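You operate a simulated robot arm through the tools that you are given. There is no shell and no other tool. Be economical: measure what you need, move in short steps, check, and stop when the job is done.

The job below is to be done with a simulated two-armed robot. You get a single attempt, and the scene is never put back.

TASK
Take the cap off the jar that says "yeast" on the sample bench and lay it down there. Put the clear cup on the white tray. Take the bran bag on the tools table and put it away on the bran bay. Close the valve drawer. Push the seals drawer shut. Any order will do. Set down upright: clear cup.

Only the result counts: the job must be done as asked and must still hold three seconds after the hand-in. Knocking over, shifting, dropping, spilling or breaking anything else fails it. A push-on lid holds only when it is set on centred and level and pressed home; a screw cap is set on level and turned clockwise until tight.

THE ROBOT
Two 7-joint arms with fingered hands on one trunk, on a base that drives. Base frame: it is fixed to the floor where the robot stands at the start and does not move with it; the origin is under the middle of the robot, x ahead of it, y to its left, z up; the surface under the hand at the start is at about z = 0.86. Readings come in m, degrees, newtons and seconds.
The left shoulder is at the start at [0.07, 0.132, 1.142], the right one opposite. With the tool pointing down near the work surface each hand reaches from about 0.36 to 0.64 m from the robot's upright axis, wherever it stands, measured 20 degrees to its own side. Places, roughly: bran bag [-2.5, 4, 0.75]; bran bay [-0.5, -5.1, 0.9]; clear cup (6x6x8 cm) [-7.9, 4.7, 0.8]; oil jar, yeast jar [0.5, 0, 1]; seals drawer [0.4, 2.2, 0.4]; valve drawer [0.5, 4.8, 0.8]; white tray (15x14x4 cm) [-5.7, 3.5, 0.5]. Payload 2.3 kg a hand.
The tool frame of a hand sits at the grasp point between the pads (the TCP): z along the fingers, y along the line on which they close. The tips reach 0.025 m beyond it. The gripper opens to 0.088 m. The gripper's body begins 0.029 m behind the TCP. The gripper is a hand of 3 fingers: y runs from the thumb to the fingers, the wrist lies at [-0.013, -0.097, -0.162] in the tool frame, and closing takes about 1.5 s.
Orientation is that of the tool frame in the base frame, as a unit quaternion [w, x, y, z]. With the fingers straight down and the wrist toward the robot, the tool's x, y and z point along [0, 1, 0], [1, 0, 0] and [0, 0, -1] of the base frame.

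THE INTERFACE
- The arms move only by the tool drive_tool. It takes "left_steps", "right_steps" or both (then of equal length, played together; a hand with none holds still); each is a list of rows, each a list of 2 entries, a list of its own where there are three numbers: the shift along the base's x, y, z in m, then the turn, a rotation vector about the base's x, y, z in degrees. In form: [[[tx, ty, tz], [rx, ry, rz]], ...]. A call has 1 to 10 rows; each row shifts and turns the commanded pose from where the row before left it. "left_hand" and "right_hand" are, for a hand that has rows, the opening, from 0 (shut) to 1 (fully open), set as the call begins (left out, the last holds). Rows are played at 5 a second. More than 0.05 m and 8.6 degrees between two rows, or a gripper value outside its range, and nothing of the call is played. A pose out of reach is approached as far as the arm can. The call stops where the force on the tool passes 40 N (or 10 N more than at its start, if that is more) or the arm is blocked; 0.2 s more then pass. The fingers move at their own pace (about 0.108 m/s each) and stop on an object; they squeeze with about 22 N. The grip force told is the motor's: it shows also when the fingers shut on nothing. Time passes only in rows, and 0.2 s behind the last, so rows that do not move let the fingers close. It gives the time, the measured TCP pose, the force on the tool (base axes), the opening and the grip force at its end, in the units of the frame above (readings bear some noise), with the torque about the TCP (base axes, N m) and any sound that the robot's microphone picked up.
- Cameras (640 x 400 px; columns grow to the right, rows downward): "scene" is now at [0.1251, 0.0043, 1.4362]; the picture's right is [0.05, -1.00, 0.00], its down [-0.80, -0.04, -0.59] and it looks along [0.59, 0.03, -0.81] (base axes); focal length 280 px, centre (320, 200). "left" rides on the left gripper at [-0.058, -0.085, -0.099] in its tool frame; the picture's right is [-0.67, -0.35, 0.66], its down [0.69, -0.63, 0.37] and it looks along [0.29, 0.69, 0.66] (tool axes); focal length 261 px, centre (320, 200). "right" rides on the right gripper at [0.058, -0.085, -0.099] in its tool frame; the picture's right is [-0.67, 0.35, -0.66], its down [-0.69, -0.63, 0.37] and it looks along [-0.29, 0.69, 0.66] (tool axes); focal length 261 px, centre (320, 200). There is no depth. A picture from a camera that has moved, and an enlarged one, comes with that camera's place and axes in the base frame and with its lens.
- snapshot(camera): a new picture of that camera. The clock stands still meanwhile.
- lift_body(by): slides the trunk up (or, below 0, down) by that many m; the arms and the scene camera ride with it, the base frame stays. It gives what a move gives, with no picture.
- roll_base(legs): drives the robot by 1 to 6 legs, each [ahead, left, turn to the left] in m, m and degrees, along the robot's own axes; the way and the turn of a leg run together, so that a leg with both is an arc; at most 1.5 m and 180 degrees a leg. The arms and the cameras ride along, it lands a little off, and it stops where it bumps. It gives what a move gives.
- move_fingers(index, middle, thumb_bend, thumb_turn, hand): sets how far each is bent, from 0 (flat) to 1 (curled in); at 0.3 the hand is open as for a grip, at 0.7 the pads meet at the TCP. One left out holds its place. A second passes; each finger stops where it meets its share of the squeeze, and holds until it gets a number again. A gripper value or a shape takes the hand back. It gives what a move gives, with no picture; readings hold the bend of each and the force on the fingers (four entries, about 0 where the hand has none), thumb and palm. thumb_turn goes from beside the hand (0) to across from the fingers (1), as for a grip.
- grasp_type(shape, hand): the hand has 3 fingers and takes this shape, open, in about a second: jaw (thumb against the fingers, like two jaws); tri (thumb and two fingers); tip (a fingertip pinch); poke (one finger out to press); point (the index stretched); flat (the hand flat); cup (the hand cupped); fist (a fist). The gripper value then closes the fingers along that shape, each until it touches; the sizes above hold for jaw. It gives what a move gives, with no picture.
- turn_head(pan, tilt): turns the head with the scene camera to pan (to the left, within 86 degrees either way) and tilt (down, from -29 to 69), counted from straight ahead of the robot. It gives what a move gives.
- enlarge(camera, box): a new picture of the part [left, top, right, bottom] of that camera's present view, enlarged. The clock stands still meanwhile.
- job_done(): hands the job in; it is judged then, once.

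Work in short steps. Places have to be worked out from the pictures, the camera data and where the tool is seen: move nearer, look again, correct. Check each grasp and each placing, and mend what went wrong. You have 165 turns and 138 pictures in all, those below and enlarged ones among them. Open the grippers and draw the arms clear of the work before you hand the job in, unless the task says otherwise.

The tools are called after "Call:" as name(argument=value, ...) on one line, values as JSON. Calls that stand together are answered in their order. drive_tool: Moves the arms, as the interface text tells. Its arguments: {"type":"object","properties":{"left_steps":{"type":"array","items":{"type":"array"}},"left_hand":{"type":"number"},"right_steps":{"type":"array","items":{"type":"array"}},"right_hand":{"type":"number"}},"required":[]} The other tools are called the same way: lift_body (by) slides the trunk up or down; grasp_type (shape, hand) gives the hand a shape; move_fingers (index, middle, thumb_bend, thumb_turn, hand) moves the fingers one by one; roll_base (legs) drives the base; turn_head (pan, tilt) turns the head that bears the scene camera; snapshot (camera) takes a picture; enlarge (camera, box) takes an enlarged picture of a part of a camera's view; job_done () hands the job in.

At the start:

```text
t: 0.0
left_tcp_pos: [0.3843, 0.1751, 1.1475]
left_orientation: [0.0, 0.707, 0.707, 0.0]
left_ft_force: [0.1, 0.3, -0.2]
left_torque: [-0.01, 0.01, -0.03]
left_finger_gap: 0.0877
left_grasp_force: 0.0
left_shape: jaw
left_bend: [0.3, 0.3, 0.3, 0.98]
left_finger forces: [0.1, 0.0, 0.1, 0.1, 0.0, 0.0]
right_tcp_pos: [0.3473, -0.108, 1.1886]
right_orientation: [0.0, 0.707, 0.707, 0.0]
right_ft_force: [-0.1, 1.0, 1.0]
right_torque: [-0.03, 0.02, -0.02]
right_finger_gap: 0.0878
right_grasp_force: 0.3
right_shape: jaw
right_bend: [0.3, 0.3, 0.3, 0.98]
right_finger forces: [0.0, 0.0, 0.1, 0.1, 0.0, 0.1]
trunk travel left (down, up): [-0.7, 0.14]
robot x, y, heading: [-0.001, -0.0029, -0.0]
head pan, tilt: [2.6, 53.6]
```

scene: 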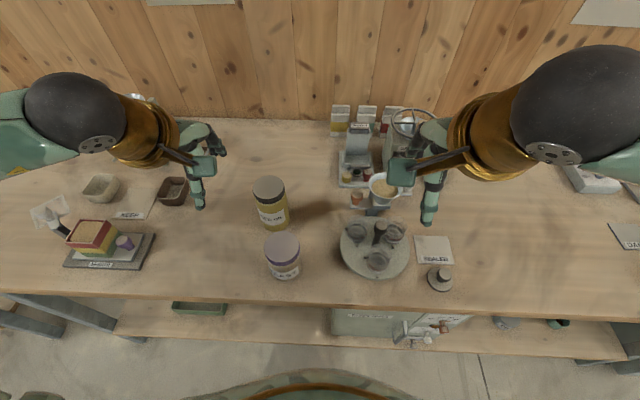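
right: 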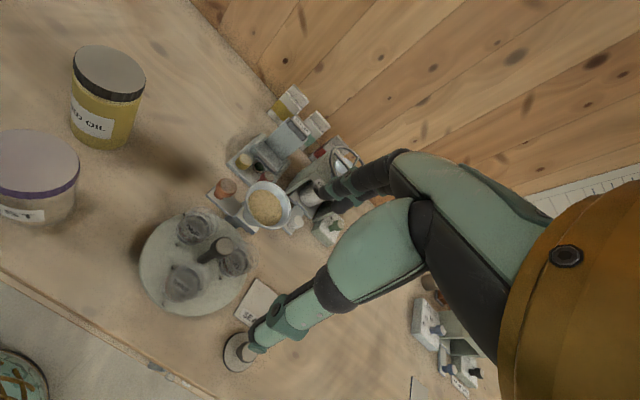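
left: 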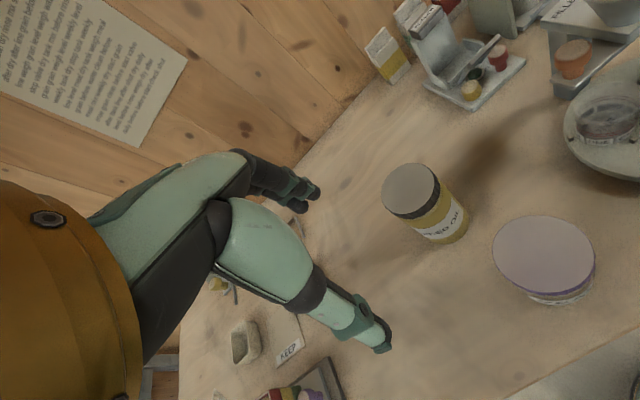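

The two jars stand in front; the nearer one with the lilac lid seems to say "YEAST". I enlarge to check the labels.

Call:
enlarge(camera="scene", box=[220, 160, 340, 290])

Call:
enlarge(camera="left", box=[360, 140, 640, 320])

```text
3.08 times, centred on (280, 225) of scene
camera zoom: at [0.1251, 0.0043, 1.4362], right [0.05, -1.0, 0.0], down [-0.8, -0.04, -0.59], along [0.59, 0.03, -0.81], focal length 860 px, centre (443, 123)
```

zoom: 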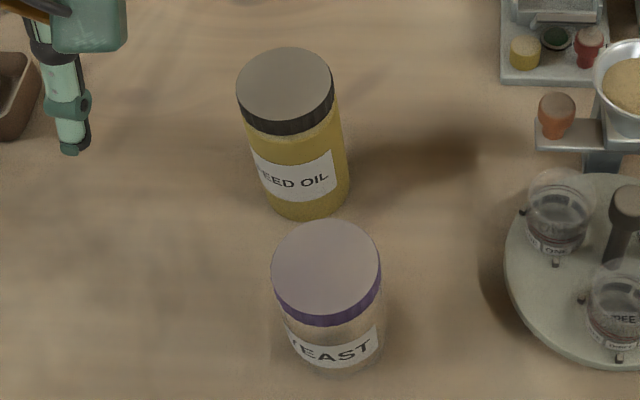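

```text
2.22 times, centred on (500, 230) of left
camera zoom: at [0.3003, 0.1166, 1.2477], right [-0.35, -0.67, -0.66], down [-0.63, 0.69, -0.37], along [0.69, 0.29, -0.66], focal length 579 px, centre (-80, 133)
```

zoom: 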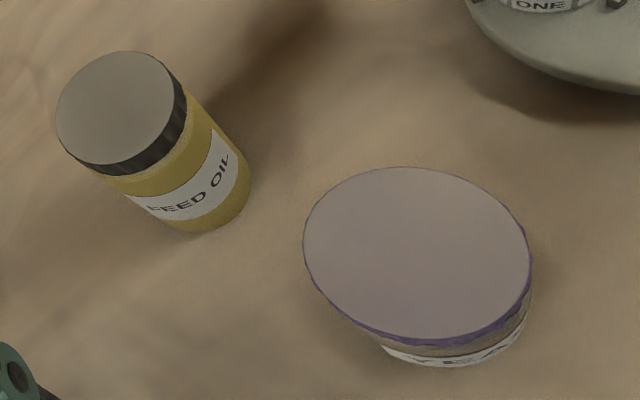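

The near jar is YEAST: lid top centre about [0.355, 0.086, 0.974], about 65 mm wide. It stands a bit close, so I back the base off 0.1 m.

Call:
roll_base(legs=[[-0.1, 0, 0]])

Call:
snapshot(camera="left")

Call:
snapshot(camera="scene")

```text
t: 1.1
left_tcp_pos: [0.2884, 0.1739, 1.1464]
left_orientation: [-0.001, 0.707, 0.707, -0.001]
left_ft_force: [0.1, 0.2, -0.3]
left_torque: [0.01, 0.02, -0.01]
left_finger_gap: 0.0878
left_grasp_force: 0.1
left_shape: jaw
left_bend: [0.3, 0.3, 0.3, 0.98]
left_finger forces: [0.0, 0.0, 0.0, 0.0, 0.0, 0.0]
right_tcp_pos: [0.2512, -0.107, 1.1883]
right_orientation: [-0.001, 0.707, 0.707, -0.001]
right_ft_force: [-0.1, -0.6, 1.1]
right_torque: [-0.03, -0.03, 0.0]
right_finger_gap: 0.0876
right_grasp_force: 0.1
right_shape: jaw
right_bend: [0.3, 0.3, 0.3, 0.98]
right_finger forces: [0.1, 0.0, 0.1, 0.1, 0.0, 0.0]
trunk travel left (down, up): [-0.7, 0.14]
robot x, y, heading: [-0.1024, -0.0023, -0.5]
head pan, tilt: [2.6, 53.6]
```

```text
132 pictures are left
camera left: at [0.2047, 0.1167, 1.2468], right [-0.35, -0.67, -0.65], down [-0.63, 0.69, -0.36], along [0.69, 0.28, -0.66], focal length 261 px, centre (320, 200)
```

left: 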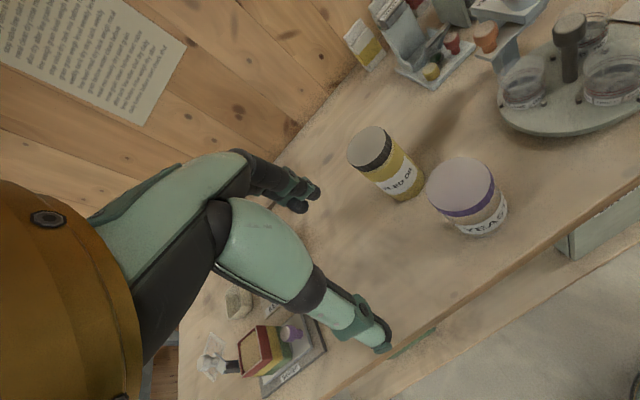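

```text
131 pictures are left
camera scene: at [0.03, 0.0044, 1.4358], right [0.05, -1.0, 0.0], down [-0.81, -0.04, -0.59], along [0.59, 0.03, -0.81], focal length 280 px, centre (320, 200)
```

scene: 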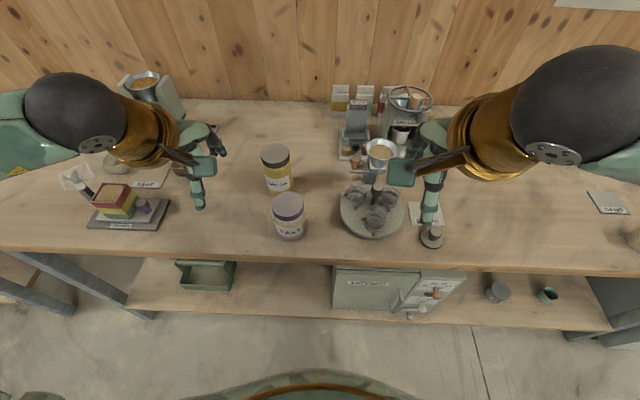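

Both cameras agree: lid centre [0.353, 0.085, 0.974]. I move the left hand above it, turned clockwise by 40° so there is room to unscrew.

Call:
drive_tool(left_steps=[[[0.013, -0.018, -0.016], [0, 0, -8]], [[0.013, -0.018, -0.016], [0, 0, -8]], [[0.013, -0.018, -0.016], [0, 0, -8]], [[0.013, -0.018, -0.016], [0, 0, -8]], [[0.013, -0.017, -0.016], [0, 0, -8]], [[0, 0, 0], [0, 0, 0]]], left_hand=1)

Call:
snapshot(camera="left")

Call:
snapshot(camera="scene")

```text
t: 2.5
left_tcp_pos: [0.3499, 0.0849, 1.0683]
left_orientation: [0.0, 0.907, 0.422, 0.0]
left_ft_force: [-0.5, 0.3, 0.4]
left_torque: [0.01, -0.02, 0.02]
left_finger_gap: 0.0877
left_grasp_force: 0.0
left_shape: jaw
left_bend: [0.3, 0.3, 0.3, 0.98]
left_finger forces: [0.0, 0.0, 0.0, 0.0, 0.1, 0.0]
right_tcp_pos: [0.2479, -0.1079, 1.1883]
right_orientation: [0.0, 0.707, 0.707, 0.0]
right_ft_force: [-0.2, 0.5, 0.3]
right_torque: [-0.02, -0.02, -0.02]
right_finger_gap: 0.0877
right_grasp_force: 0.0
right_shape: jaw
right_bend: [0.3, 0.3, 0.3, 0.98]
right_finger forces: [0.0, 0.0, 0.1, 0.1, 0.0, 0.1]
trunk travel left (down, up): [-0.7, 0.14]
robot x, y, heading: [-0.0986, 0.0009, -0.1]
head pan, tilt: [2.6, 53.6]
```

```text
130 pictures are left
camera left: at [0.2481, 0.0956, 1.1682], right [-0.7, -0.29, -0.66], down [-0.04, 0.93, -0.37], along [0.72, -0.23, -0.66], focal length 261 px, centre (320, 200)
```

left: 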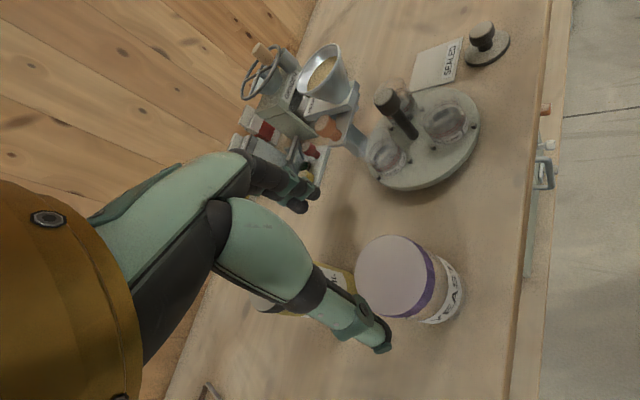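

```text
129 pictures are left
camera scene: at [0.0253, 0.0045, 1.4363], right [0.05, -1.0, 0.0], down [-0.8, -0.04, -0.59], along [0.59, 0.03, -0.8], focal length 280 px, centre (320, 200)
```

scene: 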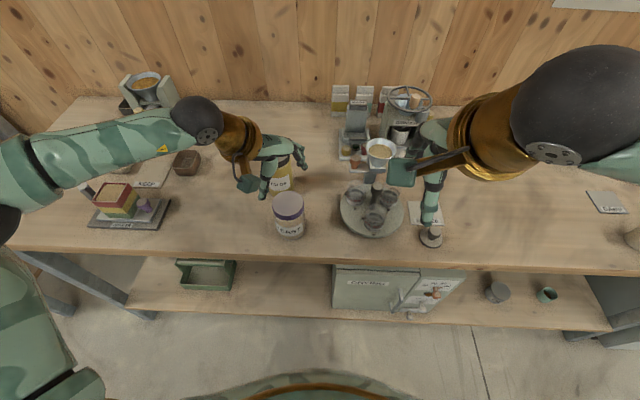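

The lid centre is confirmed at about [0.350, 0.086]; the hand is over it. I go down so that the tips reach about 2 cm below the lid top.

Call:
drive_tool(left_steps=[[[0, 0.0005, -0.03], [0, 0, 0]], [[0, 0, -0.03], [0, 0, 0]], [[0, 0, -0.015], [0, 0, 0]], [[0, 0, -0.012], [0, 0, 0]], [[0, 0, 0], [0, 0, 0]]])

Call:
snapshot(camera="left")

Call:
enlarge(camera="scene", box=[220, 110, 380, 250])

```text
t: 3.8
left_tcp_pos: [0.3507, 0.0861, 0.9795]
left_orientation: [0.0, 0.906, 0.423, 0.0]
left_ft_force: [0.1, 0.4, -0.6]
left_torque: [0.0, 0.0, -0.01]
left_finger_gap: 0.0877
left_grasp_force: 0.0
left_shape: jaw
left_bend: [0.3, 0.3, 0.3, 0.98]
left_finger forces: [0.0, 0.0, 0.1, 0.0, 0.0, 0.0]
right_tcp_pos: [0.248, -0.1074, 1.1885]
right_orientation: [0.0, 0.707, 0.707, 0.001]
right_ft_force: [-1.4, -0.7, 0.8]
right_torque: [-0.04, 0.02, 0.05]
right_finger_gap: 0.0875
right_grasp_force: 0.1
right_shape: jaw
right_bend: [0.3, 0.3, 0.3, 0.98]
right_finger forces: [0.1, 0.1, 0.1, 0.0, 0.0, 0.0]
trunk travel left (down, up): [-0.7, 0.14]
robot x, y, heading: [-0.0979, 0.0013, 0.3]
head pan, tilt: [2.6, 53.6]
```

```text
128 pictures are left
camera left: at [0.2493, 0.0964, 1.0804], right [-0.7, -0.29, -0.66], down [-0.04, 0.93, -0.37], along [0.71, -0.23, -0.66], focal length 261 px, centre (320, 200)
```

left: 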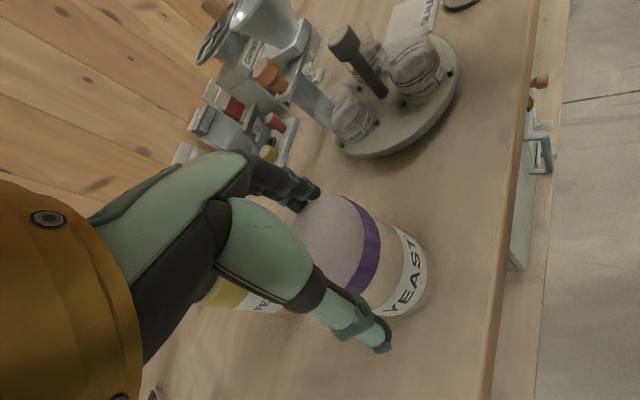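

```text
2.86 times, centred on (300, 180) of scene
camera zoom: at [0.0261, 0.0044, 1.4362], right [0.05, -1.0, 0.0], down [-0.8, -0.04, -0.59], along [0.59, 0.03, -0.81], focal length 799 px, centre (377, 257)
```

zoom: 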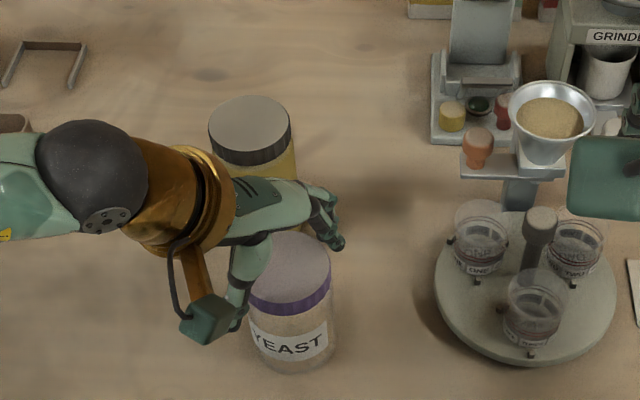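

The fingers straddle the lid; I close on it and let the grip settle.

Call:
drive_tool(left_steps=[[[0, 0, 0], [0, 0, 0]], [[0, 0, 0], [0, 0, 0]], [[0, 0, 0], [0, 0, 0]], [[0, 0, 0], [0, 0, 0]], [[0, 0, 0], [0, 0, 0]], [[0, 0, 0], [0, 0, 0]]], left_hand=0)

Call:
snapshot(camera="left")

```text
t: 5.2
left_tcp_pos: [0.3504, 0.0854, 0.9803]
left_orientation: [0.0, 0.906, 0.423, 0.001]
left_ft_force: [-0.6, 0.7, -0.7]
left_torque: [-0.01, 0.04, -0.01]
left_finger_gap: 0.0568
left_grasp_force: 22.1
left_shape: jaw
left_bend: [0.29, 0.38, 0.62, 1.0]
left_finger forces: [12.0, 7.1, 0.0, 0.0, 19.0, 0.0]
right_tcp_pos: [0.248, -0.1074, 1.1887]
right_orientation: [0.001, 0.707, 0.707, -0.001]
right_ft_force: [0.4, 0.3, -0.3]
right_torque: [-0.02, -0.02, 0.02]
right_finger_gap: 0.0878
right_grasp_force: 0.1
right_shape: jaw
right_bend: [0.3, 0.3, 0.3, 0.98]
right_finger forces: [0.1, 0.0, 0.0, 0.0, 0.1, 0.0]
trunk travel left (down, up): [-0.7, 0.14]
robot x, y, heading: [-0.1, -0.001, -0.0]
head pan, tilt: [2.6, 53.6]
```

```text
126 pictures are left
camera left: at [0.2495, 0.0964, 1.0806], right [-0.7, -0.29, -0.66], down [-0.04, 0.93, -0.37], along [0.71, -0.23, -0.66], focal length 261 px, centre (320, 200)
```

left: 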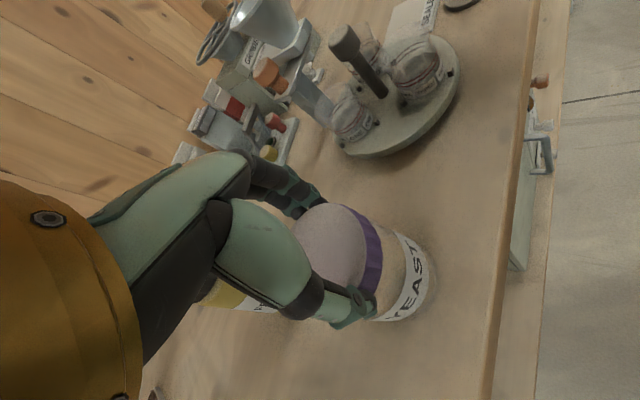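

Firm grip on the lid. I turn 24° counter-clockwise and watch the torque and the label.

Call:
drive_tool(left_steps=[[[0, 0, 0], [0, 0, 8]], [[0, 0, 0], [0, 0, 8]], [[0, 0, 0], [0, 0, 8]], [[0, 0, 0], [0, 0, 0]]])

Call:
enlarge(camera="scene", box=[220, 110, 380, 250])

```text
t: 6.2
left_tcp_pos: [0.3509, 0.0869, 0.9804]
left_orientation: [0.0, 0.799, 0.602, -0.001]
left_ft_force: [-0.3, -0.6, -0.1]
left_torque: [-0.01, -0.03, 0.05]
left_finger_gap: 0.0567
left_grasp_force: 21.8
left_shape: jaw
left_bend: [0.73, 0.38, 0.62, 1.0]
left_finger forces: [12.1, 7.1, 0.1, 0.1, 19.0, 0.0]
right_tcp_pos: [0.2484, -0.108, 1.1895]
right_orientation: [0.0, 0.707, 0.708, 0.0]
right_ft_force: [0.1, -0.1, 1.0]
right_torque: [0.0, -0.01, -0.01]
right_finger_gap: 0.0877
right_grasp_force: 0.1
right_shape: jaw
right_bend: [0.3, 0.3, 0.3, 0.98]
right_finger forces: [0.1, 0.1, 0.0, 0.0, 0.0, 0.0]
trunk travel left (down, up): [-0.7, 0.14]
robot x, y, heading: [-0.1025, 0.0014, -0.1]
head pan, tilt: [2.6, 53.6]
```

```text
2.86 times, centred on (300, 180) of scene
camera zoom: at [0.0264, 0.0045, 1.4362], right [0.05, -1.0, 0.0], down [-0.8, -0.04, -0.59], along [0.59, 0.03, -0.81], focal length 799 px, centre (377, 257)
```

zoom: 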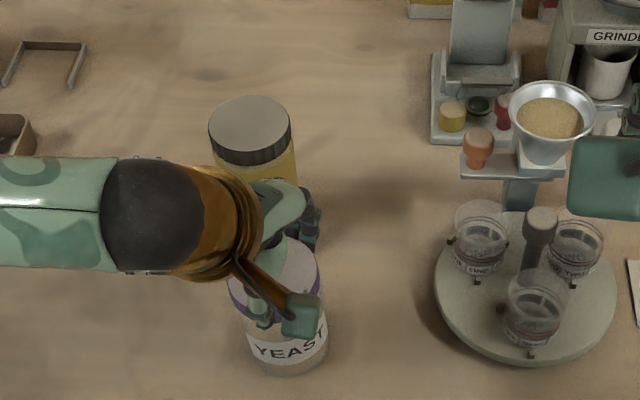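

The jar turns along with the lid (the label turned), so it needs holding with the right hand. I release, rise, and back off a bit more to give both arms room.

Call:
drive_tool(left_steps=[[[0, 0, 0], [0, 0, 0]], [[0, 0, 0], [0, 0, 0]], [[0, 0, 0], [0, 0, 0]], [[0, 0, 0.04], [0, 0, 0]], [[0, 0, 0.05], [0, 0, 0]], [[0, 0, 0.02], [0, 0, 0]]], left_hand=1)

Call:
roll_base(legs=[[-0.08, 0, 0]])

Call:
snapshot(camera="scene")

Call:
snapshot(camera="right")

```text
t: 7.5
left_tcp_pos: [0.3511, 0.087, 1.0888]
left_orientation: [0.0, 0.799, 0.602, 0.0]
left_ft_force: [0.0, -0.1, 0.0]
left_torque: [0.01, -0.01, 0.04]
left_finger_gap: 0.0876
left_grasp_force: 0.0
left_shape: jaw
left_bend: [0.3, 0.3, 0.3, 0.98]
left_finger forces: [0.0, 0.1, 0.0, 0.0, 0.1, 0.0]
right_tcp_pos: [0.2485, -0.108, 1.1881]
right_orientation: [0.001, 0.707, 0.707, 0.0]
right_ft_force: [0.3, 0.3, 0.7]
right_torque: [0.03, 0.02, -0.01]
right_finger_gap: 0.0875
right_grasp_force: 0.0
right_shape: jaw
right_bend: [0.3, 0.3, 0.3, 0.98]
right_finger forces: [0.1, 0.0, 0.0, 0.0, 0.0, 0.1]
trunk travel left (down, up): [-0.7, 0.14]
robot x, y, heading: [-0.0979, 0.0003, -0.1]
head pan, tilt: [2.6, 53.6]
```

```text
t: 8.6
left_tcp_pos: [0.2747, 0.0871, 1.0886]
left_orientation: [-0.001, 0.799, 0.601, -0.001]
left_ft_force: [0.7, 0.0, 0.0]
left_torque: [0.01, 0.02, -0.01]
left_finger_gap: 0.0878
left_grasp_force: 0.0
left_shape: jaw
left_bend: [0.3, 0.3, 0.3, 0.98]
left_finger forces: [0.0, 0.0, 0.0, 0.1, 0.0, 0.0]
right_tcp_pos: [0.1727, -0.1072, 1.1871]
right_orientation: [-0.002, 0.707, 0.707, -0.002]
right_ft_force: [0.3, 0.6, -0.9]
right_torque: [-0.01, 0.0, 0.0]
right_finger_gap: 0.0879
right_grasp_force: 0.1
right_shape: jaw
right_bend: [0.3, 0.3, 0.3, 0.98]
right_finger forces: [0.0, 0.0, 0.1, 0.0, 0.0, 0.1]
trunk travel left (down, up): [-0.7, 0.14]
robot x, y, heading: [-0.1798, 0.0022, -0.1]
head pan, tilt: [2.6, 53.6]
```

```text
124 pictures are left
camera scene: at [-0.0486, 0.0044, 1.4357], right [0.05, -1.0, 0.0], down [-0.81, -0.04, -0.59], along [0.59, 0.03, -0.81], focal length 280 px, centre (320, 200)
```

scene: 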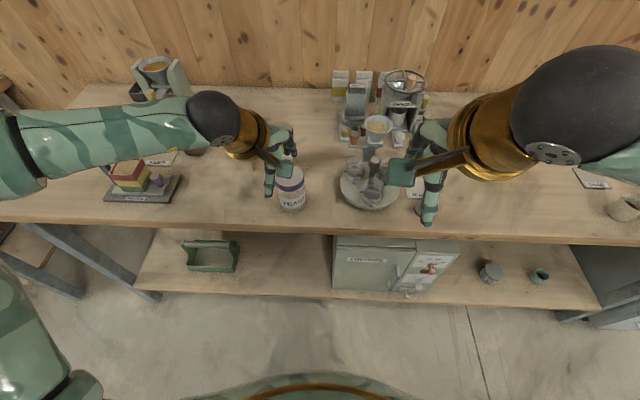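

```text
123 pictures are left
camera right: at [0.0882, -0.0503, 1.2873], right [0.35, -0.67, 0.65], down [-0.63, -0.69, -0.36], along [0.69, -0.29, -0.66], focal length 261 px, centre (320, 200)
```

right: 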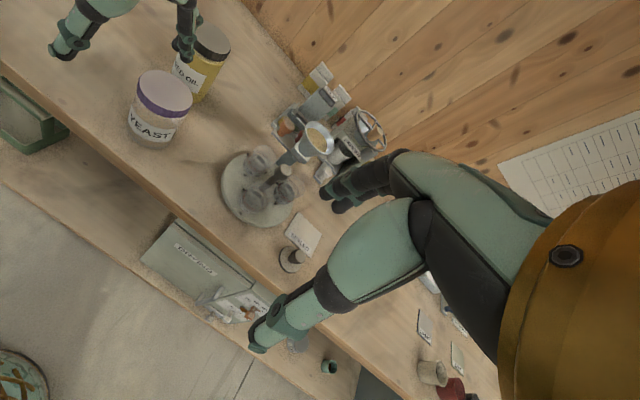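

Table front edge is at about x = 0.29, so the jar stands near it. I clear the left hand to the left and turn the right hand 90° so it can later reach in from the front, pointing forward.

Call:
drive_tool(left_steps=[[[0, 0.04, 0.02], [0, 0, 0]], [[0, 0.04, 0.02], [0, 0, 0]], [[0, 0.04, 0.01], [0, 0, 0]], [[0, 0.03, 0], [0, 0, 0]], [[0, 0, 0], [0, 0, 0]], [[0, 0, 0], [0, 0, 0]], [[0, 0, 0], [0, 0, 0]], [[0, 0, 0], [0, 0, 0]], [[0, 0, 0], [0, 0, 0]], [[0, 0, 0], [0, 0, 0]]], right_steps=[[[0.01, 0, 0], [0, 0, 8.5]], [[0.01, 0, 0], [0, 0, 8.5]], [[0.01, 0, 0], [0, 0, 8.5]], [[0.01, 0, 0], [0, 0, 8.5]], [[0.01, 0, 0], [0, 0, 8.5]], [[0.01, 0, 0], [0, 0, 8.5]], [[0.01, 0, 0], [0, 0, 8.5]], [[0.01, 0, 0], [0, 0, 8.5]], [[0.0, 0, 0], [0, 0, 8.5]], [[0.0, 0, 0], [0, 0, 8.5]]])

Call:
drive_tool(right_steps=[[[0.01, 0.01, 0], [0, -8.5, 0]], [[0.01, 0.01, 0], [0, -8.5, 0]], [[0.01, 0.01, 0], [0, -8.5, 0]], [[0.01, 0.01, 0], [0, -8.5, 0]], [[0.01, 0.01, 0], [0, -8.5, 0]], [[0, 0.01, 0], [0, -8.5, 0]], [[0, 0.01, 0], [0, -8.5, 0]], [[0, 0.01, 0], [0, -8.5, 0]], [[0, 0, 0], [0, -8.5, 0]], [[0, 0, 0], [0, 0, 5]]])

Call:
snapshot(camera="scene")

Call:
snapshot(camera="right")

```text
t: 10.8
left_tcp_pos: [0.2699, 0.2373, 1.1401]
left_orientation: [0.0, 0.799, 0.602, 0.0]
left_ft_force: [-0.4, 1.0, -0.1]
left_torque: [0.0, 0.0, -0.01]
left_finger_gap: 0.0876
left_grasp_force: 0.1
left_shape: jaw
left_bend: [0.3, 0.3, 0.3, 0.98]
left_finger forces: [0.1, 0.0, 0.0, 0.0, 0.1, 0.0]
right_tcp_pos: [0.1335, -0.0719, 1.1917]
right_orientation: [-0.001, 0.126, 0.992, 0.0]
right_ft_force: [0.5, -0.1, 0.0]
right_torque: [-0.03, -0.04, 0.04]
right_finger_gap: 0.0877
right_grasp_force: 0.1
right_shape: jaw
right_bend: [0.3, 0.3, 0.3, 0.98]
right_finger forces: [0.0, 0.0, 0.1, 0.1, 0.0, 0.0]
right hand out of reach, approached as far as the arm can: row 6, 7, 8, 9, 10
trunk travel left (down, up): [-0.7, 0.14]
robot x, y, heading: [-0.1772, -0.0028, -0.1]
head pan, tilt: [2.6, 53.6]
```

```text
t: 13.0
left_tcp_pos: [0.2685, 0.2373, 1.1416]
left_orientation: [0.0, 0.798, 0.602, 0.001]
left_ft_force: [0.0, -0.4, 0.3]
left_torque: [0.01, 0.02, 0.0]
left_finger_gap: 0.0878
left_grasp_force: 0.0
left_shape: jaw
left_bend: [0.3, 0.3, 0.3, 0.98]
left_finger forces: [0.1, 0.0, 0.0, 0.0, 0.0, 0.0]
right_tcp_pos: [0.171, 0.0198, 1.1987]
right_orientation: [0.609, 0.065, 0.783, 0.105]
right_ft_force: [-0.1, 0.7, 0.0]
right_torque: [0.01, -0.02, 0.0]
right_finger_gap: 0.0878
right_grasp_force: 0.0
right_shape: jaw
right_bend: [0.3, 0.3, 0.3, 0.98]
right_finger forces: [0.1, 0.0, 0.0, 0.0, 0.0, 0.0]
right hand out of reach, approached as far as the arm can: row 1, 2, 3, 9
trunk travel left (down, up): [-0.7, 0.14]
robot x, y, heading: [-0.1778, 0.0022, 0.2]
head pan, tilt: [2.6, 53.6]
```

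```text
122 pictures are left
camera scene: at [-0.0564, 0.0043, 1.4364], right [0.05, -1.0, 0.0], down [-0.8, -0.04, -0.59], along [0.59, 0.03, -0.8], focal length 280 px, centre (320, 200)
```

scene: 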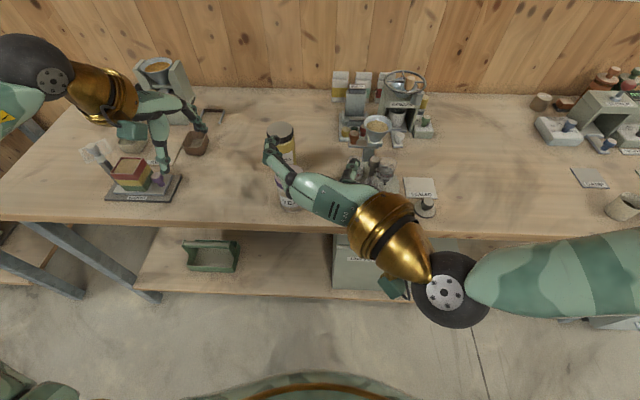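

```text
121 pictures are left
camera right: at [0.0621, -0.0592, 1.1481], right [-0.48, 0.13, 0.87], down [0.54, -0.74, 0.41], along [0.69, 0.67, 0.28], focal length 261 px, centre (320, 200)
```

right: 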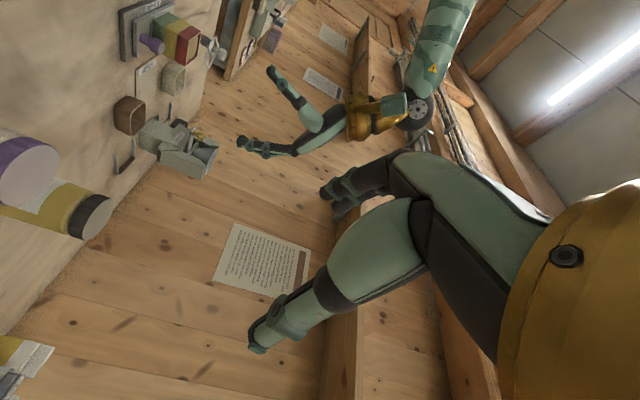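

The right hand now points forward, 14° down, with a slight roll. I take the roll out and bring it above and just short of the jar.

Call:
drive_tool(right_steps=[[[0.03, 0.013, -0.015], [-7, 0, 0]], [[0.03, 0.013, -0.02], [-7, 0, 0]], [[0.03, 0.013, -0.025], [0, 0, 0]], [[0.03, 0.012, -0.035], [0, 0, 0]], [[0.02, 0.012, -0.035], [0, 0, 0]], [[0, 0, 0], [0, 0, 0]]])

Call:
snapshot(camera="scene")

Call:
snapshot(camera="left")

```text
t: 14.4
left_tcp_pos: [0.2688, 0.236, 1.1412]
left_orientation: [-0.001, 0.799, 0.601, 0.0]
left_ft_force: [-0.3, -0.2, 0.4]
left_torque: [0.0, -0.02, 0.0]
left_finger_gap: 0.0877
left_grasp_force: 0.0
left_shape: jaw
left_bend: [0.3, 0.3, 0.3, 0.98]
left_finger forces: [0.1, 0.1, 0.0, 0.0, 0.1, 0.0]
right_tcp_pos: [0.3119, 0.0814, 1.0667]
right_orientation: [0.612, -0.009, 0.79, 0.01]
right_ft_force: [0.2, -0.8, -0.1]
right_torque: [0.0, -0.04, 0.0]
right_finger_gap: 0.0879
right_grasp_force: 0.1
right_shape: jaw
right_bend: [0.3, 0.3, 0.3, 0.98]
right_finger forces: [0.1, 0.0, 0.1, 0.0, 0.0, 0.0]
trunk travel left (down, up): [-0.7, 0.14]
robot x, y, heading: [-0.1772, 0.0015, 0.1]
head pan, tilt: [2.6, 53.6]
```

```text
120 pictures are left
camera scene: at [-0.0544, 0.0039, 1.4363], right [0.05, -1.0, 0.0], down [-0.8, -0.04, -0.59], along [0.59, 0.03, -0.8], focal length 280 px, centre (320, 200)
```

scene: 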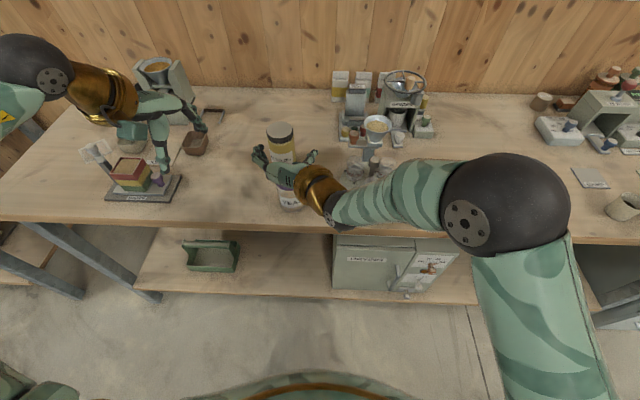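

```text
119 pictures are left
camera left: at [0.1732, 0.2049, 1.2407], right [-0.52, -0.55, -0.66], down [-0.42, 0.83, -0.37], along [0.75, 0.08, -0.66], focal length 261 px, centre (320, 200)
```

left: 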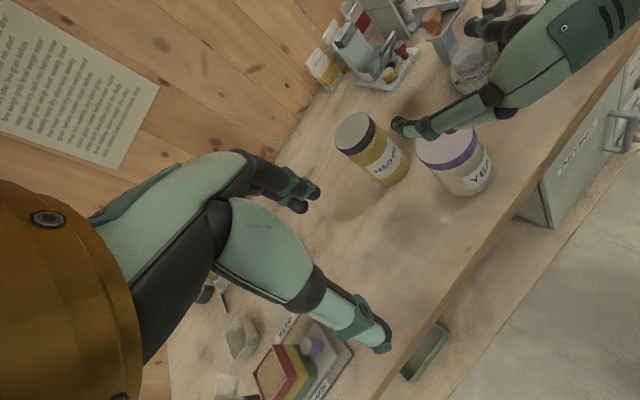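

Right hand now level and lined up above the jar. I enlarge to re-measure the jar's place before descending around it.

Call:
enlarge(camera="left", box=[320, 90, 540, 230])

Call:
enlarge(camera="scene", box=[220, 110, 380, 240])

```text
2.86 times, centred on (430, 160) of left
camera zoom: at [0.1732, 0.2049, 1.2407], right [-0.52, -0.55, -0.66], down [-0.42, 0.83, -0.37], along [0.75, 0.08, -0.66], focal length 745 px, centre (6, 314)
```

zoom: 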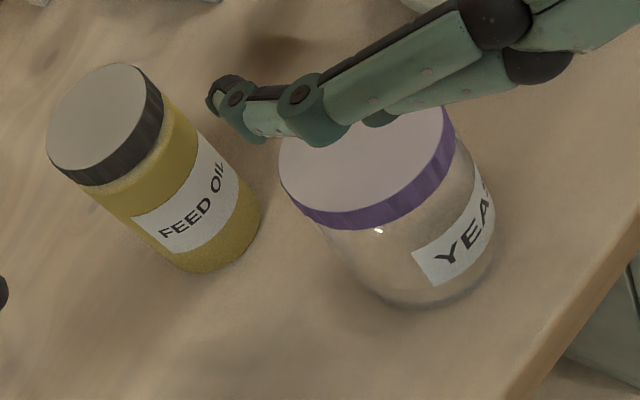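

```text
3.08 times, centred on (300, 175) of scene
camera zoom: at [-0.0544, 0.0039, 1.4363], right [0.05, -1.0, 0.0], down [-0.8, -0.04, -0.59], along [0.59, 0.03, -0.8], focal length 860 px, centre (382, 277)
```

zoom: 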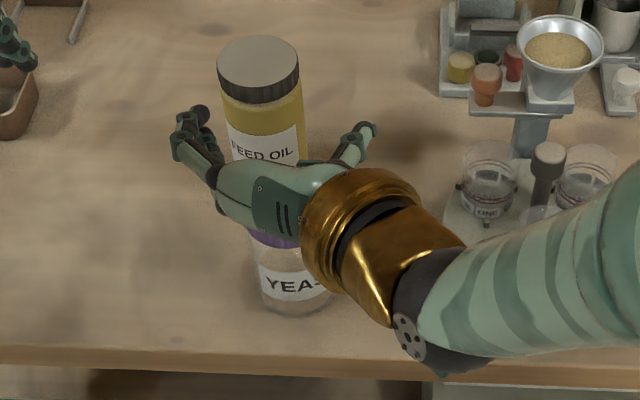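

The jar is now at about [0.348, 0.096]. I move the right hand to y 0.096, x 0.337 and come down to just above lid height, then check.

Call:
drive_tool(right_steps=[[[0.025, 0.015, 0], [0, 0, 0]], [[0, 0, -0.03], [0, 0, 0]], [[0, 0, -0.025], [0, 0, 0]], [[0, 0, 0], [0, 0, 0]]])

Call:
enlarge(camera="left", box=[320, 90, 540, 230])

Call:
enlarge(camera="scene", box=[220, 110, 380, 240])

```text
t: 15.4
left_tcp_pos: [0.2713, 0.2376, 1.1406]
left_orientation: [0.0, 0.799, 0.602, -0.001]
left_ft_force: [-0.9, -0.3, -1.0]
left_torque: [-0.02, 0.0, -0.02]
left_finger_gap: 0.0877
left_grasp_force: 0.1
left_shape: jaw
left_bend: [0.3, 0.3, 0.3, 0.98]
left_finger forces: [0.0, 0.0, 0.0, 0.0, 0.1, 0.1]
right_tcp_pos: [0.3372, 0.0965, 1.0145]
right_orientation: [0.612, -0.01, 0.791, 0.009]
right_ft_force: [-0.1, -0.1, -0.3]
right_torque: [0.02, -0.03, 0.02]
right_finger_gap: 0.0878
right_grasp_force: 0.1
right_shape: jaw
right_bend: [0.3, 0.3, 0.3, 0.98]
right_finger forces: [0.0, 0.1, 0.1, 0.1, 0.0, 0.1]
trunk travel left (down, up): [-0.7, 0.14]
robot x, y, heading: [-0.1772, -0.0003, 0.0]
head pan, tilt: [2.6, 53.6]
```

```text
2.86 times, centred on (430, 160) of left
camera zoom: at [0.1736, 0.2058, 1.2404], right [-0.52, -0.55, -0.66], down [-0.42, 0.83, -0.37], along [0.75, 0.08, -0.66], focal length 745 px, centre (6, 314)
```

zoom: 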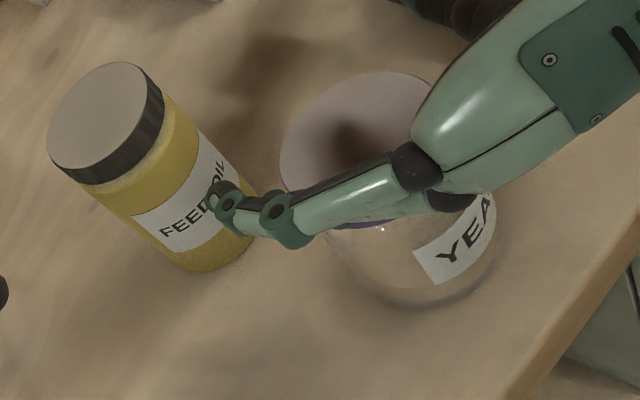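

```text
3.08 times, centred on (300, 175) of scene
camera zoom: at [-0.0539, 0.0049, 1.4362], right [0.05, -1.0, 0.0], down [-0.8, -0.04, -0.59], along [0.59, 0.03, -0.81], focal length 860 px, centre (382, 277)
```

zoom: 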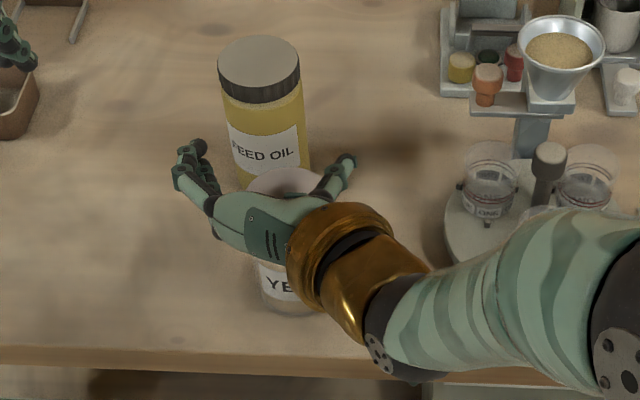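

The opening is centred on the jar (y≈0.096); I ease back 3 mm in x for palm clearance and descend around the body to z≈0.905.

Call:
drive_tool(right_steps=[[[-0.003, -0.003, -0.02], [0, 0, 0]], [[0, 0, -0.025], [0, 0, 0]], [[0, 0, -0.025], [0, 0, 0]], [[0, 0, -0.025], [0, 0, 0]], [[0, 0, -0.015], [0, 0, 0]], [[0, 0, 0], [0, 0, 0]]])

Call:
enlarge(camera="left", box=[320, 90, 540, 230])

Call:
enlarge(camera="scene", box=[220, 110, 380, 240])

```text
t: 16.8
left_tcp_pos: [0.269, 0.238, 1.1393]
left_orientation: [0.0, 0.799, 0.602, 0.0]
left_ft_force: [-0.6, 0.3, 0.1]
left_torque: [-0.01, -0.02, 0.0]
left_finger_gap: 0.0879
left_grasp_force: 0.1
left_shape: jaw
left_bend: [0.3, 0.3, 0.3, 0.98]
left_finger forces: [0.1, 0.0, 0.0, 0.1, 0.0, 0.1]
right_tcp_pos: [0.3342, 0.0931, 0.9032]
right_orientation: [0.612, -0.01, 0.79, 0.008]
right_ft_force: [-0.4, -0.5, -0.9]
right_torque: [0.0, 0.01, 0.0]
right_finger_gap: 0.0877
right_grasp_force: 0.0
right_shape: jaw
right_bend: [0.3, 0.3, 0.3, 0.98]
right_finger forces: [0.1, 0.0, 0.0, 0.0, 0.0, 0.0]
trunk travel left (down, up): [-0.7, 0.14]
robot x, y, heading: [-0.1777, 0.0011, -0.1]
head pan, tilt: [2.6, 53.6]
```

```text
2.86 times, centred on (430, 160) of left
camera zoom: at [0.1736, 0.2055, 1.2404], right [-0.52, -0.55, -0.66], down [-0.42, 0.83, -0.37], along [0.75, 0.08, -0.66], focal length 745 px, centre (6, 314)
```

zoom: 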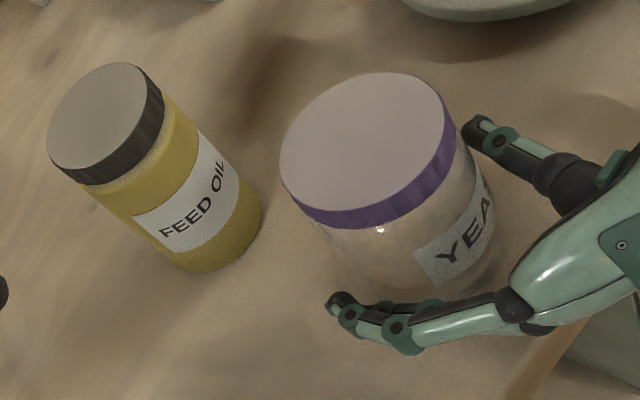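

```text
3.08 times, centred on (300, 175) of scene
camera zoom: at [-0.0539, 0.0046, 1.4362], right [0.05, -1.0, 0.0], down [-0.8, -0.04, -0.59], along [0.59, 0.03, -0.81], focal length 860 px, centre (382, 277)
```

zoom: 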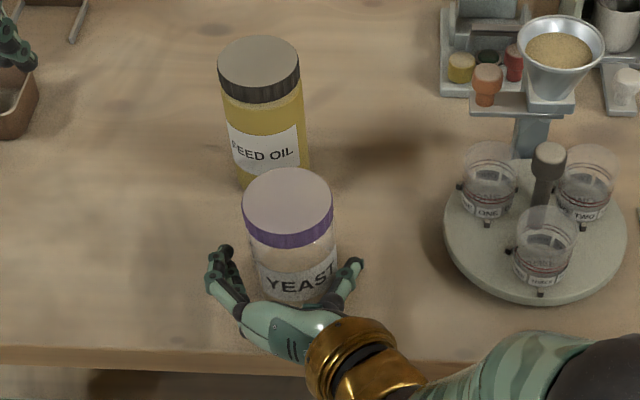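

The hand straddles the jar body nicely. I close the right hand on it.

Call:
drive_tool(right_steps=[[[0, 0, 0], [0, 0, 0]], [[0, 0, 0], [0, 0, 0]], [[0, 0, 0], [0, 0, 0]], [[0, 0, 0], [0, 0, 0]], [[0, 0, 0], [0, 0, 0]], [[0, 0, 0], [0, 0, 0]], [[0, 0, 0], [0, 0, 0]]], right_hand=0)

Call:
enlarge(camera="left", box=[320, 90, 540, 230])

Call:
enlarge(camera="scene", box=[220, 110, 380, 240])

```text
t: 18.4
left_tcp_pos: [0.2703, 0.237, 1.1404]
left_orientation: [0.0, 0.798, 0.602, 0.0]
left_ft_force: [-0.2, 0.2, 0.1]
left_torque: [-0.01, 0.03, 0.02]
left_finger_gap: 0.0877
left_grasp_force: 0.1
left_shape: jaw
left_bend: [0.3, 0.3, 0.3, 0.98]
left_finger forces: [0.0, 0.0, 0.0, 0.0, 0.0, 0.0]
right_tcp_pos: [0.3334, 0.0932, 0.9032]
right_orientation: [0.612, -0.009, 0.791, 0.008]
right_ft_force: [0.1, 0.2, -0.5]
right_torque: [-0.01, 0.02, 0.03]
right_finger_gap: 0.0602
right_grasp_force: 21.9
right_shape: jaw
right_bend: [0.28, 0.37, 0.6, 0.99]
right_finger forces: [12.8, 7.1, 0.0, 0.1, 19.8, 0.1]
trunk travel left (down, up): [-0.7, 0.14]
robot x, y, heading: [-0.1764, 0.0012, -0.0]
head pan, tilt: [2.6, 53.6]
```

```text
2.86 times, centred on (430, 160) of left
camera zoom: at [0.1738, 0.2055, 1.2404], right [-0.52, -0.55, -0.66], down [-0.42, 0.83, -0.37], along [0.75, 0.08, -0.66], focal length 745 px, centre (6, 314)
```

zoom: 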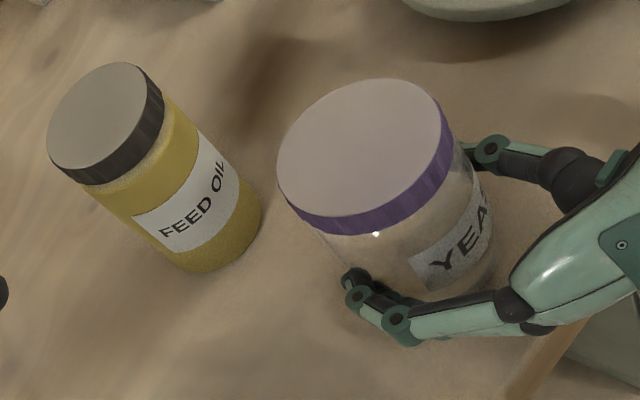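

```text
3.08 times, centred on (300, 175) of scene
camera zoom: at [-0.0537, 0.0045, 1.4362], right [0.05, -1.0, 0.0], down [-0.8, -0.04, -0.59], along [0.59, 0.03, -0.81], focal length 860 px, centre (382, 277)
```

zoom: 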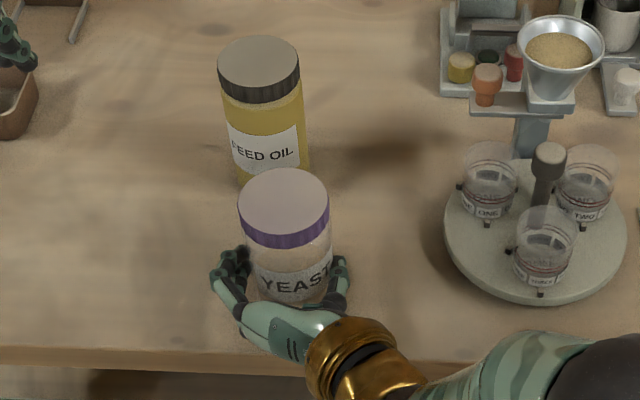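

The jar is held firmly at about [0.346, 0.097]. Now the left hand comes above the lid, turned to −50°.

Call:
drive_tool(left_steps=[[[0.01, -0.028, 0], [0, 0, -7]], [[0.016, -0.028, -0.01], [0, 0, -7]], [[0.017, -0.028, -0.02], [0, 0, -7]], [[0.017, -0.028, -0.025], [0, 0, -7]], [[0.016, -0.028, -0.025], [0, 0, -6]], [[0, 0, 0], [0, 0, 0]]])

Call:
snapshot(camera="left")

Call:
enlarge(camera="scene", box=[220, 110, 380, 240])

```text
t: 19.8
left_tcp_pos: [0.2515, 0.1468, 1.0987]
left_orientation: [0.0, 0.913, 0.407, -0.009]
left_ft_force: [0.0, 0.0, -0.2]
left_torque: [0.0, 0.04, 0.04]
left_finger_gap: 0.0876
left_grasp_force: 0.1
left_shape: jaw
left_bend: [0.3, 0.3, 0.3, 0.98]
left_finger forces: [0.0, 0.1, 0.0, 0.0, 0.0, 0.0]
left hand out of reach, approached as far as the arm can: row 2, 3, 4, 5
right_tcp_pos: [0.3335, 0.0935, 0.9035]
right_orientation: [0.612, -0.01, 0.791, 0.009]
right_ft_force: [0.3, 0.2, 0.3]
right_torque: [0.0, 0.01, 0.04]
right_finger_gap: 0.0602
right_grasp_force: 22.5
right_shape: jaw
right_bend: [0.28, 0.37, 0.6, 1.0]
right_finger forces: [13.1, 7.2, 0.0, 0.1, 20.2, 0.0]
trunk travel left (down, up): [-0.7, 0.14]
robot x, y, heading: [-0.1758, 0.0008, -0.3]
head pan, tilt: [2.6, 53.6]
```

```text
110 pictures are left
camera left: at [0.1524, 0.1611, 1.2001], right [-0.72, -0.27, -0.64], down [-0.02, 0.93, -0.37], along [0.7, -0.26, -0.67], focal length 261 px, centre (320, 200)
```

left: 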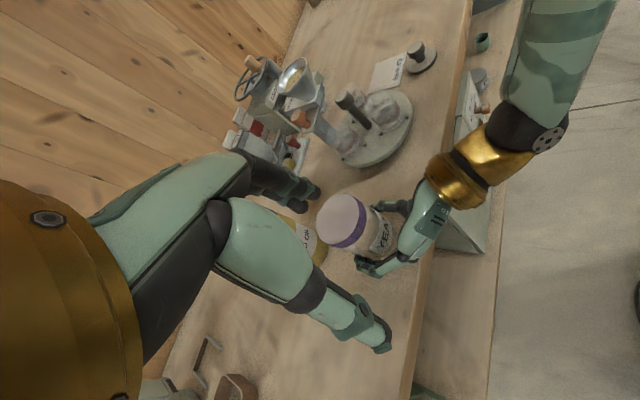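

```text
3.08 times, centred on (300, 175) of scene
camera zoom: at [-0.0537, 0.0049, 1.4362], right [0.05, -1.0, 0.0], down [-0.8, -0.04, -0.59], along [0.59, 0.03, -0.81], focal length 860 px, centre (382, 277)
```

zoom: 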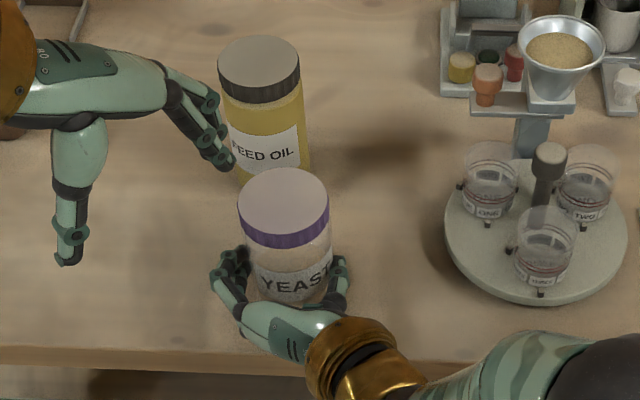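

The reach limit came from the tucked region; from here I move forward to the lid at the present yaw (−42°).

Call:
drive_tool(left_steps=[[[0.03, 0, 0], [0, 0, 0]], [[0.03, -0.015, -0.005], [0, 0, 0]], [[0.02, -0.02, -0.015], [0, 0, 0]], [[0.0145, -0.015, -0.02], [0, 0, 0]], [[0, 0, 0], [0, 0, 0]]])

Call:
snapshot(camera="left")

Call:
enlarge(camera="scene", box=[220, 110, 380, 240])

```text
t: 21.0
left_tcp_pos: [0.2589, 0.1154, 1.0694]
left_orientation: [0.001, 0.922, 0.386, -0.002]
left_ft_force: [-0.6, 0.3, -0.2]
left_torque: [0.01, 0.0, 0.0]
left_finger_gap: 0.0878
left_grasp_force: 0.2
left_shape: jaw
left_bend: [0.3, 0.3, 0.3, 0.98]
left_finger forces: [0.0, 0.0, 0.1, 0.0, 0.0, 0.0]
left hand out of reach, approached as far as the arm can: row 1, 2, 3
right_tcp_pos: [0.333, 0.0949, 0.9019]
right_orientation: [0.612, -0.01, 0.791, 0.009]
right_ft_force: [0.4, 0.1, -1.0]
right_torque: [0.01, 0.02, 0.03]
right_finger_gap: 0.0602
right_grasp_force: 21.4
right_shape: jaw
right_bend: [0.28, 0.37, 0.6, 1.0]
right_finger forces: [13.0, 7.2, 0.0, 0.0, 20.3, 0.0]
trunk travel left (down, up): [-0.7, 0.14]
robot x, y, heading: [-0.1805, -0.0004, 0.2]
head pan, tilt: [2.6, 53.6]
```

```text
108 pictures are left
camera left: at [0.1593, 0.1342, 1.1694], right [-0.72, -0.23, -0.65], down [0.03, 0.93, -0.37], along [0.69, -0.29, -0.66], focal length 261 px, centre (320, 200)
```

left: 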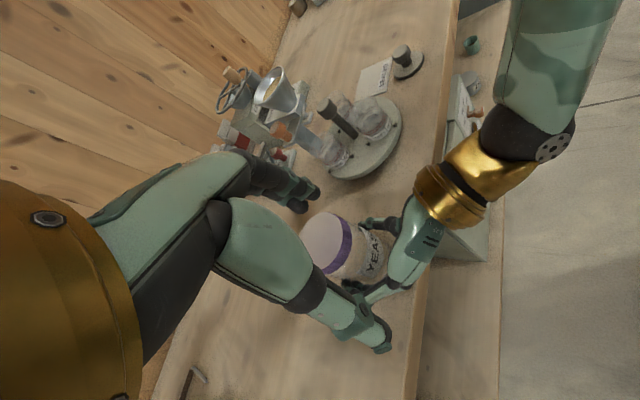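

```text
3.08 times, centred on (300, 175) of scene
camera zoom: at [-0.0538, 0.0047, 1.4362], right [0.05, -1.0, 0.0], down [-0.8, -0.04, -0.59], along [0.59, 0.03, -0.81], focal length 860 px, centre (382, 277)
```

zoom: 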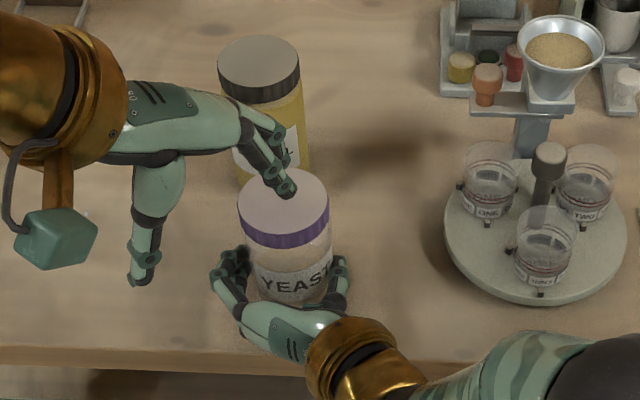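

It made progress; I keep moving toward the lid: Δ ≈ (+0.087, −0.018, 0).

Call:
drive_tool(left_steps=[[[0.02, -0.003, 0], [0, 0, 0]], [[0.02, -0.004, 0], [0, 0, 0]], [[0.02, -0.004, 0], [0, 0, 0]], [[0.017, -0.004, 0], [0, 0, 0]], [[0.01, -0.003, 0], [0, 0, 0]], [[0, 0, 0], [0, 0, 0]]])

Call:
enlarge(camera="scene", box=[220, 110, 380, 240])

```text
t: 22.4
left_tcp_pos: [0.2684, 0.1128, 1.0688]
left_orientation: [0.002, 0.921, 0.389, 0.0]
left_ft_force: [-0.3, -0.4, 0.1]
left_torque: [-0.04, -0.01, 0.0]
left_finger_gap: 0.0878
left_grasp_force: 0.0
left_shape: jaw
left_bend: [0.3, 0.3, 0.3, 0.98]
left_finger forces: [0.0, 0.0, 0.1, 0.0, 0.0, 0.2]
left hand out of reach, approached as far as the arm can: row 1, 2, 3, 4, 5
right_tcp_pos: [0.3346, 0.0924, 0.9017]
right_orientation: [0.612, -0.01, 0.791, 0.009]
right_ft_force: [-0.7, 0.2, -0.8]
right_torque: [0.05, 0.01, 0.0]
right_finger_gap: 0.0601
right_grasp_force: 22.5
right_shape: jaw
right_bend: [0.28, 0.37, 0.6, 1.0]
right_finger forces: [13.1, 7.2, 0.0, 0.0, 20.3, 0.1]
trunk travel left (down, up): [-0.7, 0.14]
robot x, y, heading: [-0.1801, 0.0011, -0.1]
head pan, tilt: [2.6, 53.6]
```

```text
3.08 times, centred on (300, 175) of scene
camera zoom: at [-0.0536, 0.0045, 1.4362], right [0.05, -1.0, 0.0], down [-0.8, -0.04, -0.59], along [0.59, 0.03, -0.81], focal length 860 px, centre (382, 277)
```

zoom: 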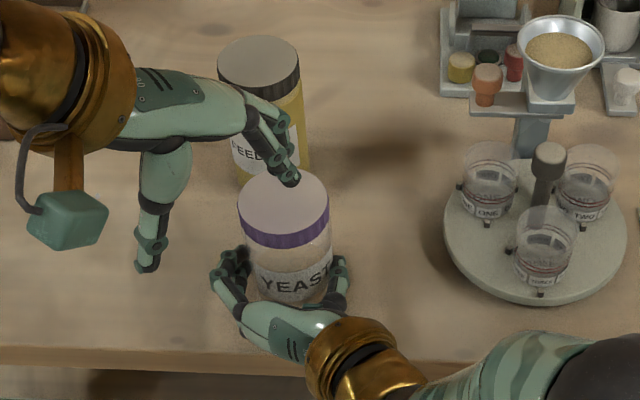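

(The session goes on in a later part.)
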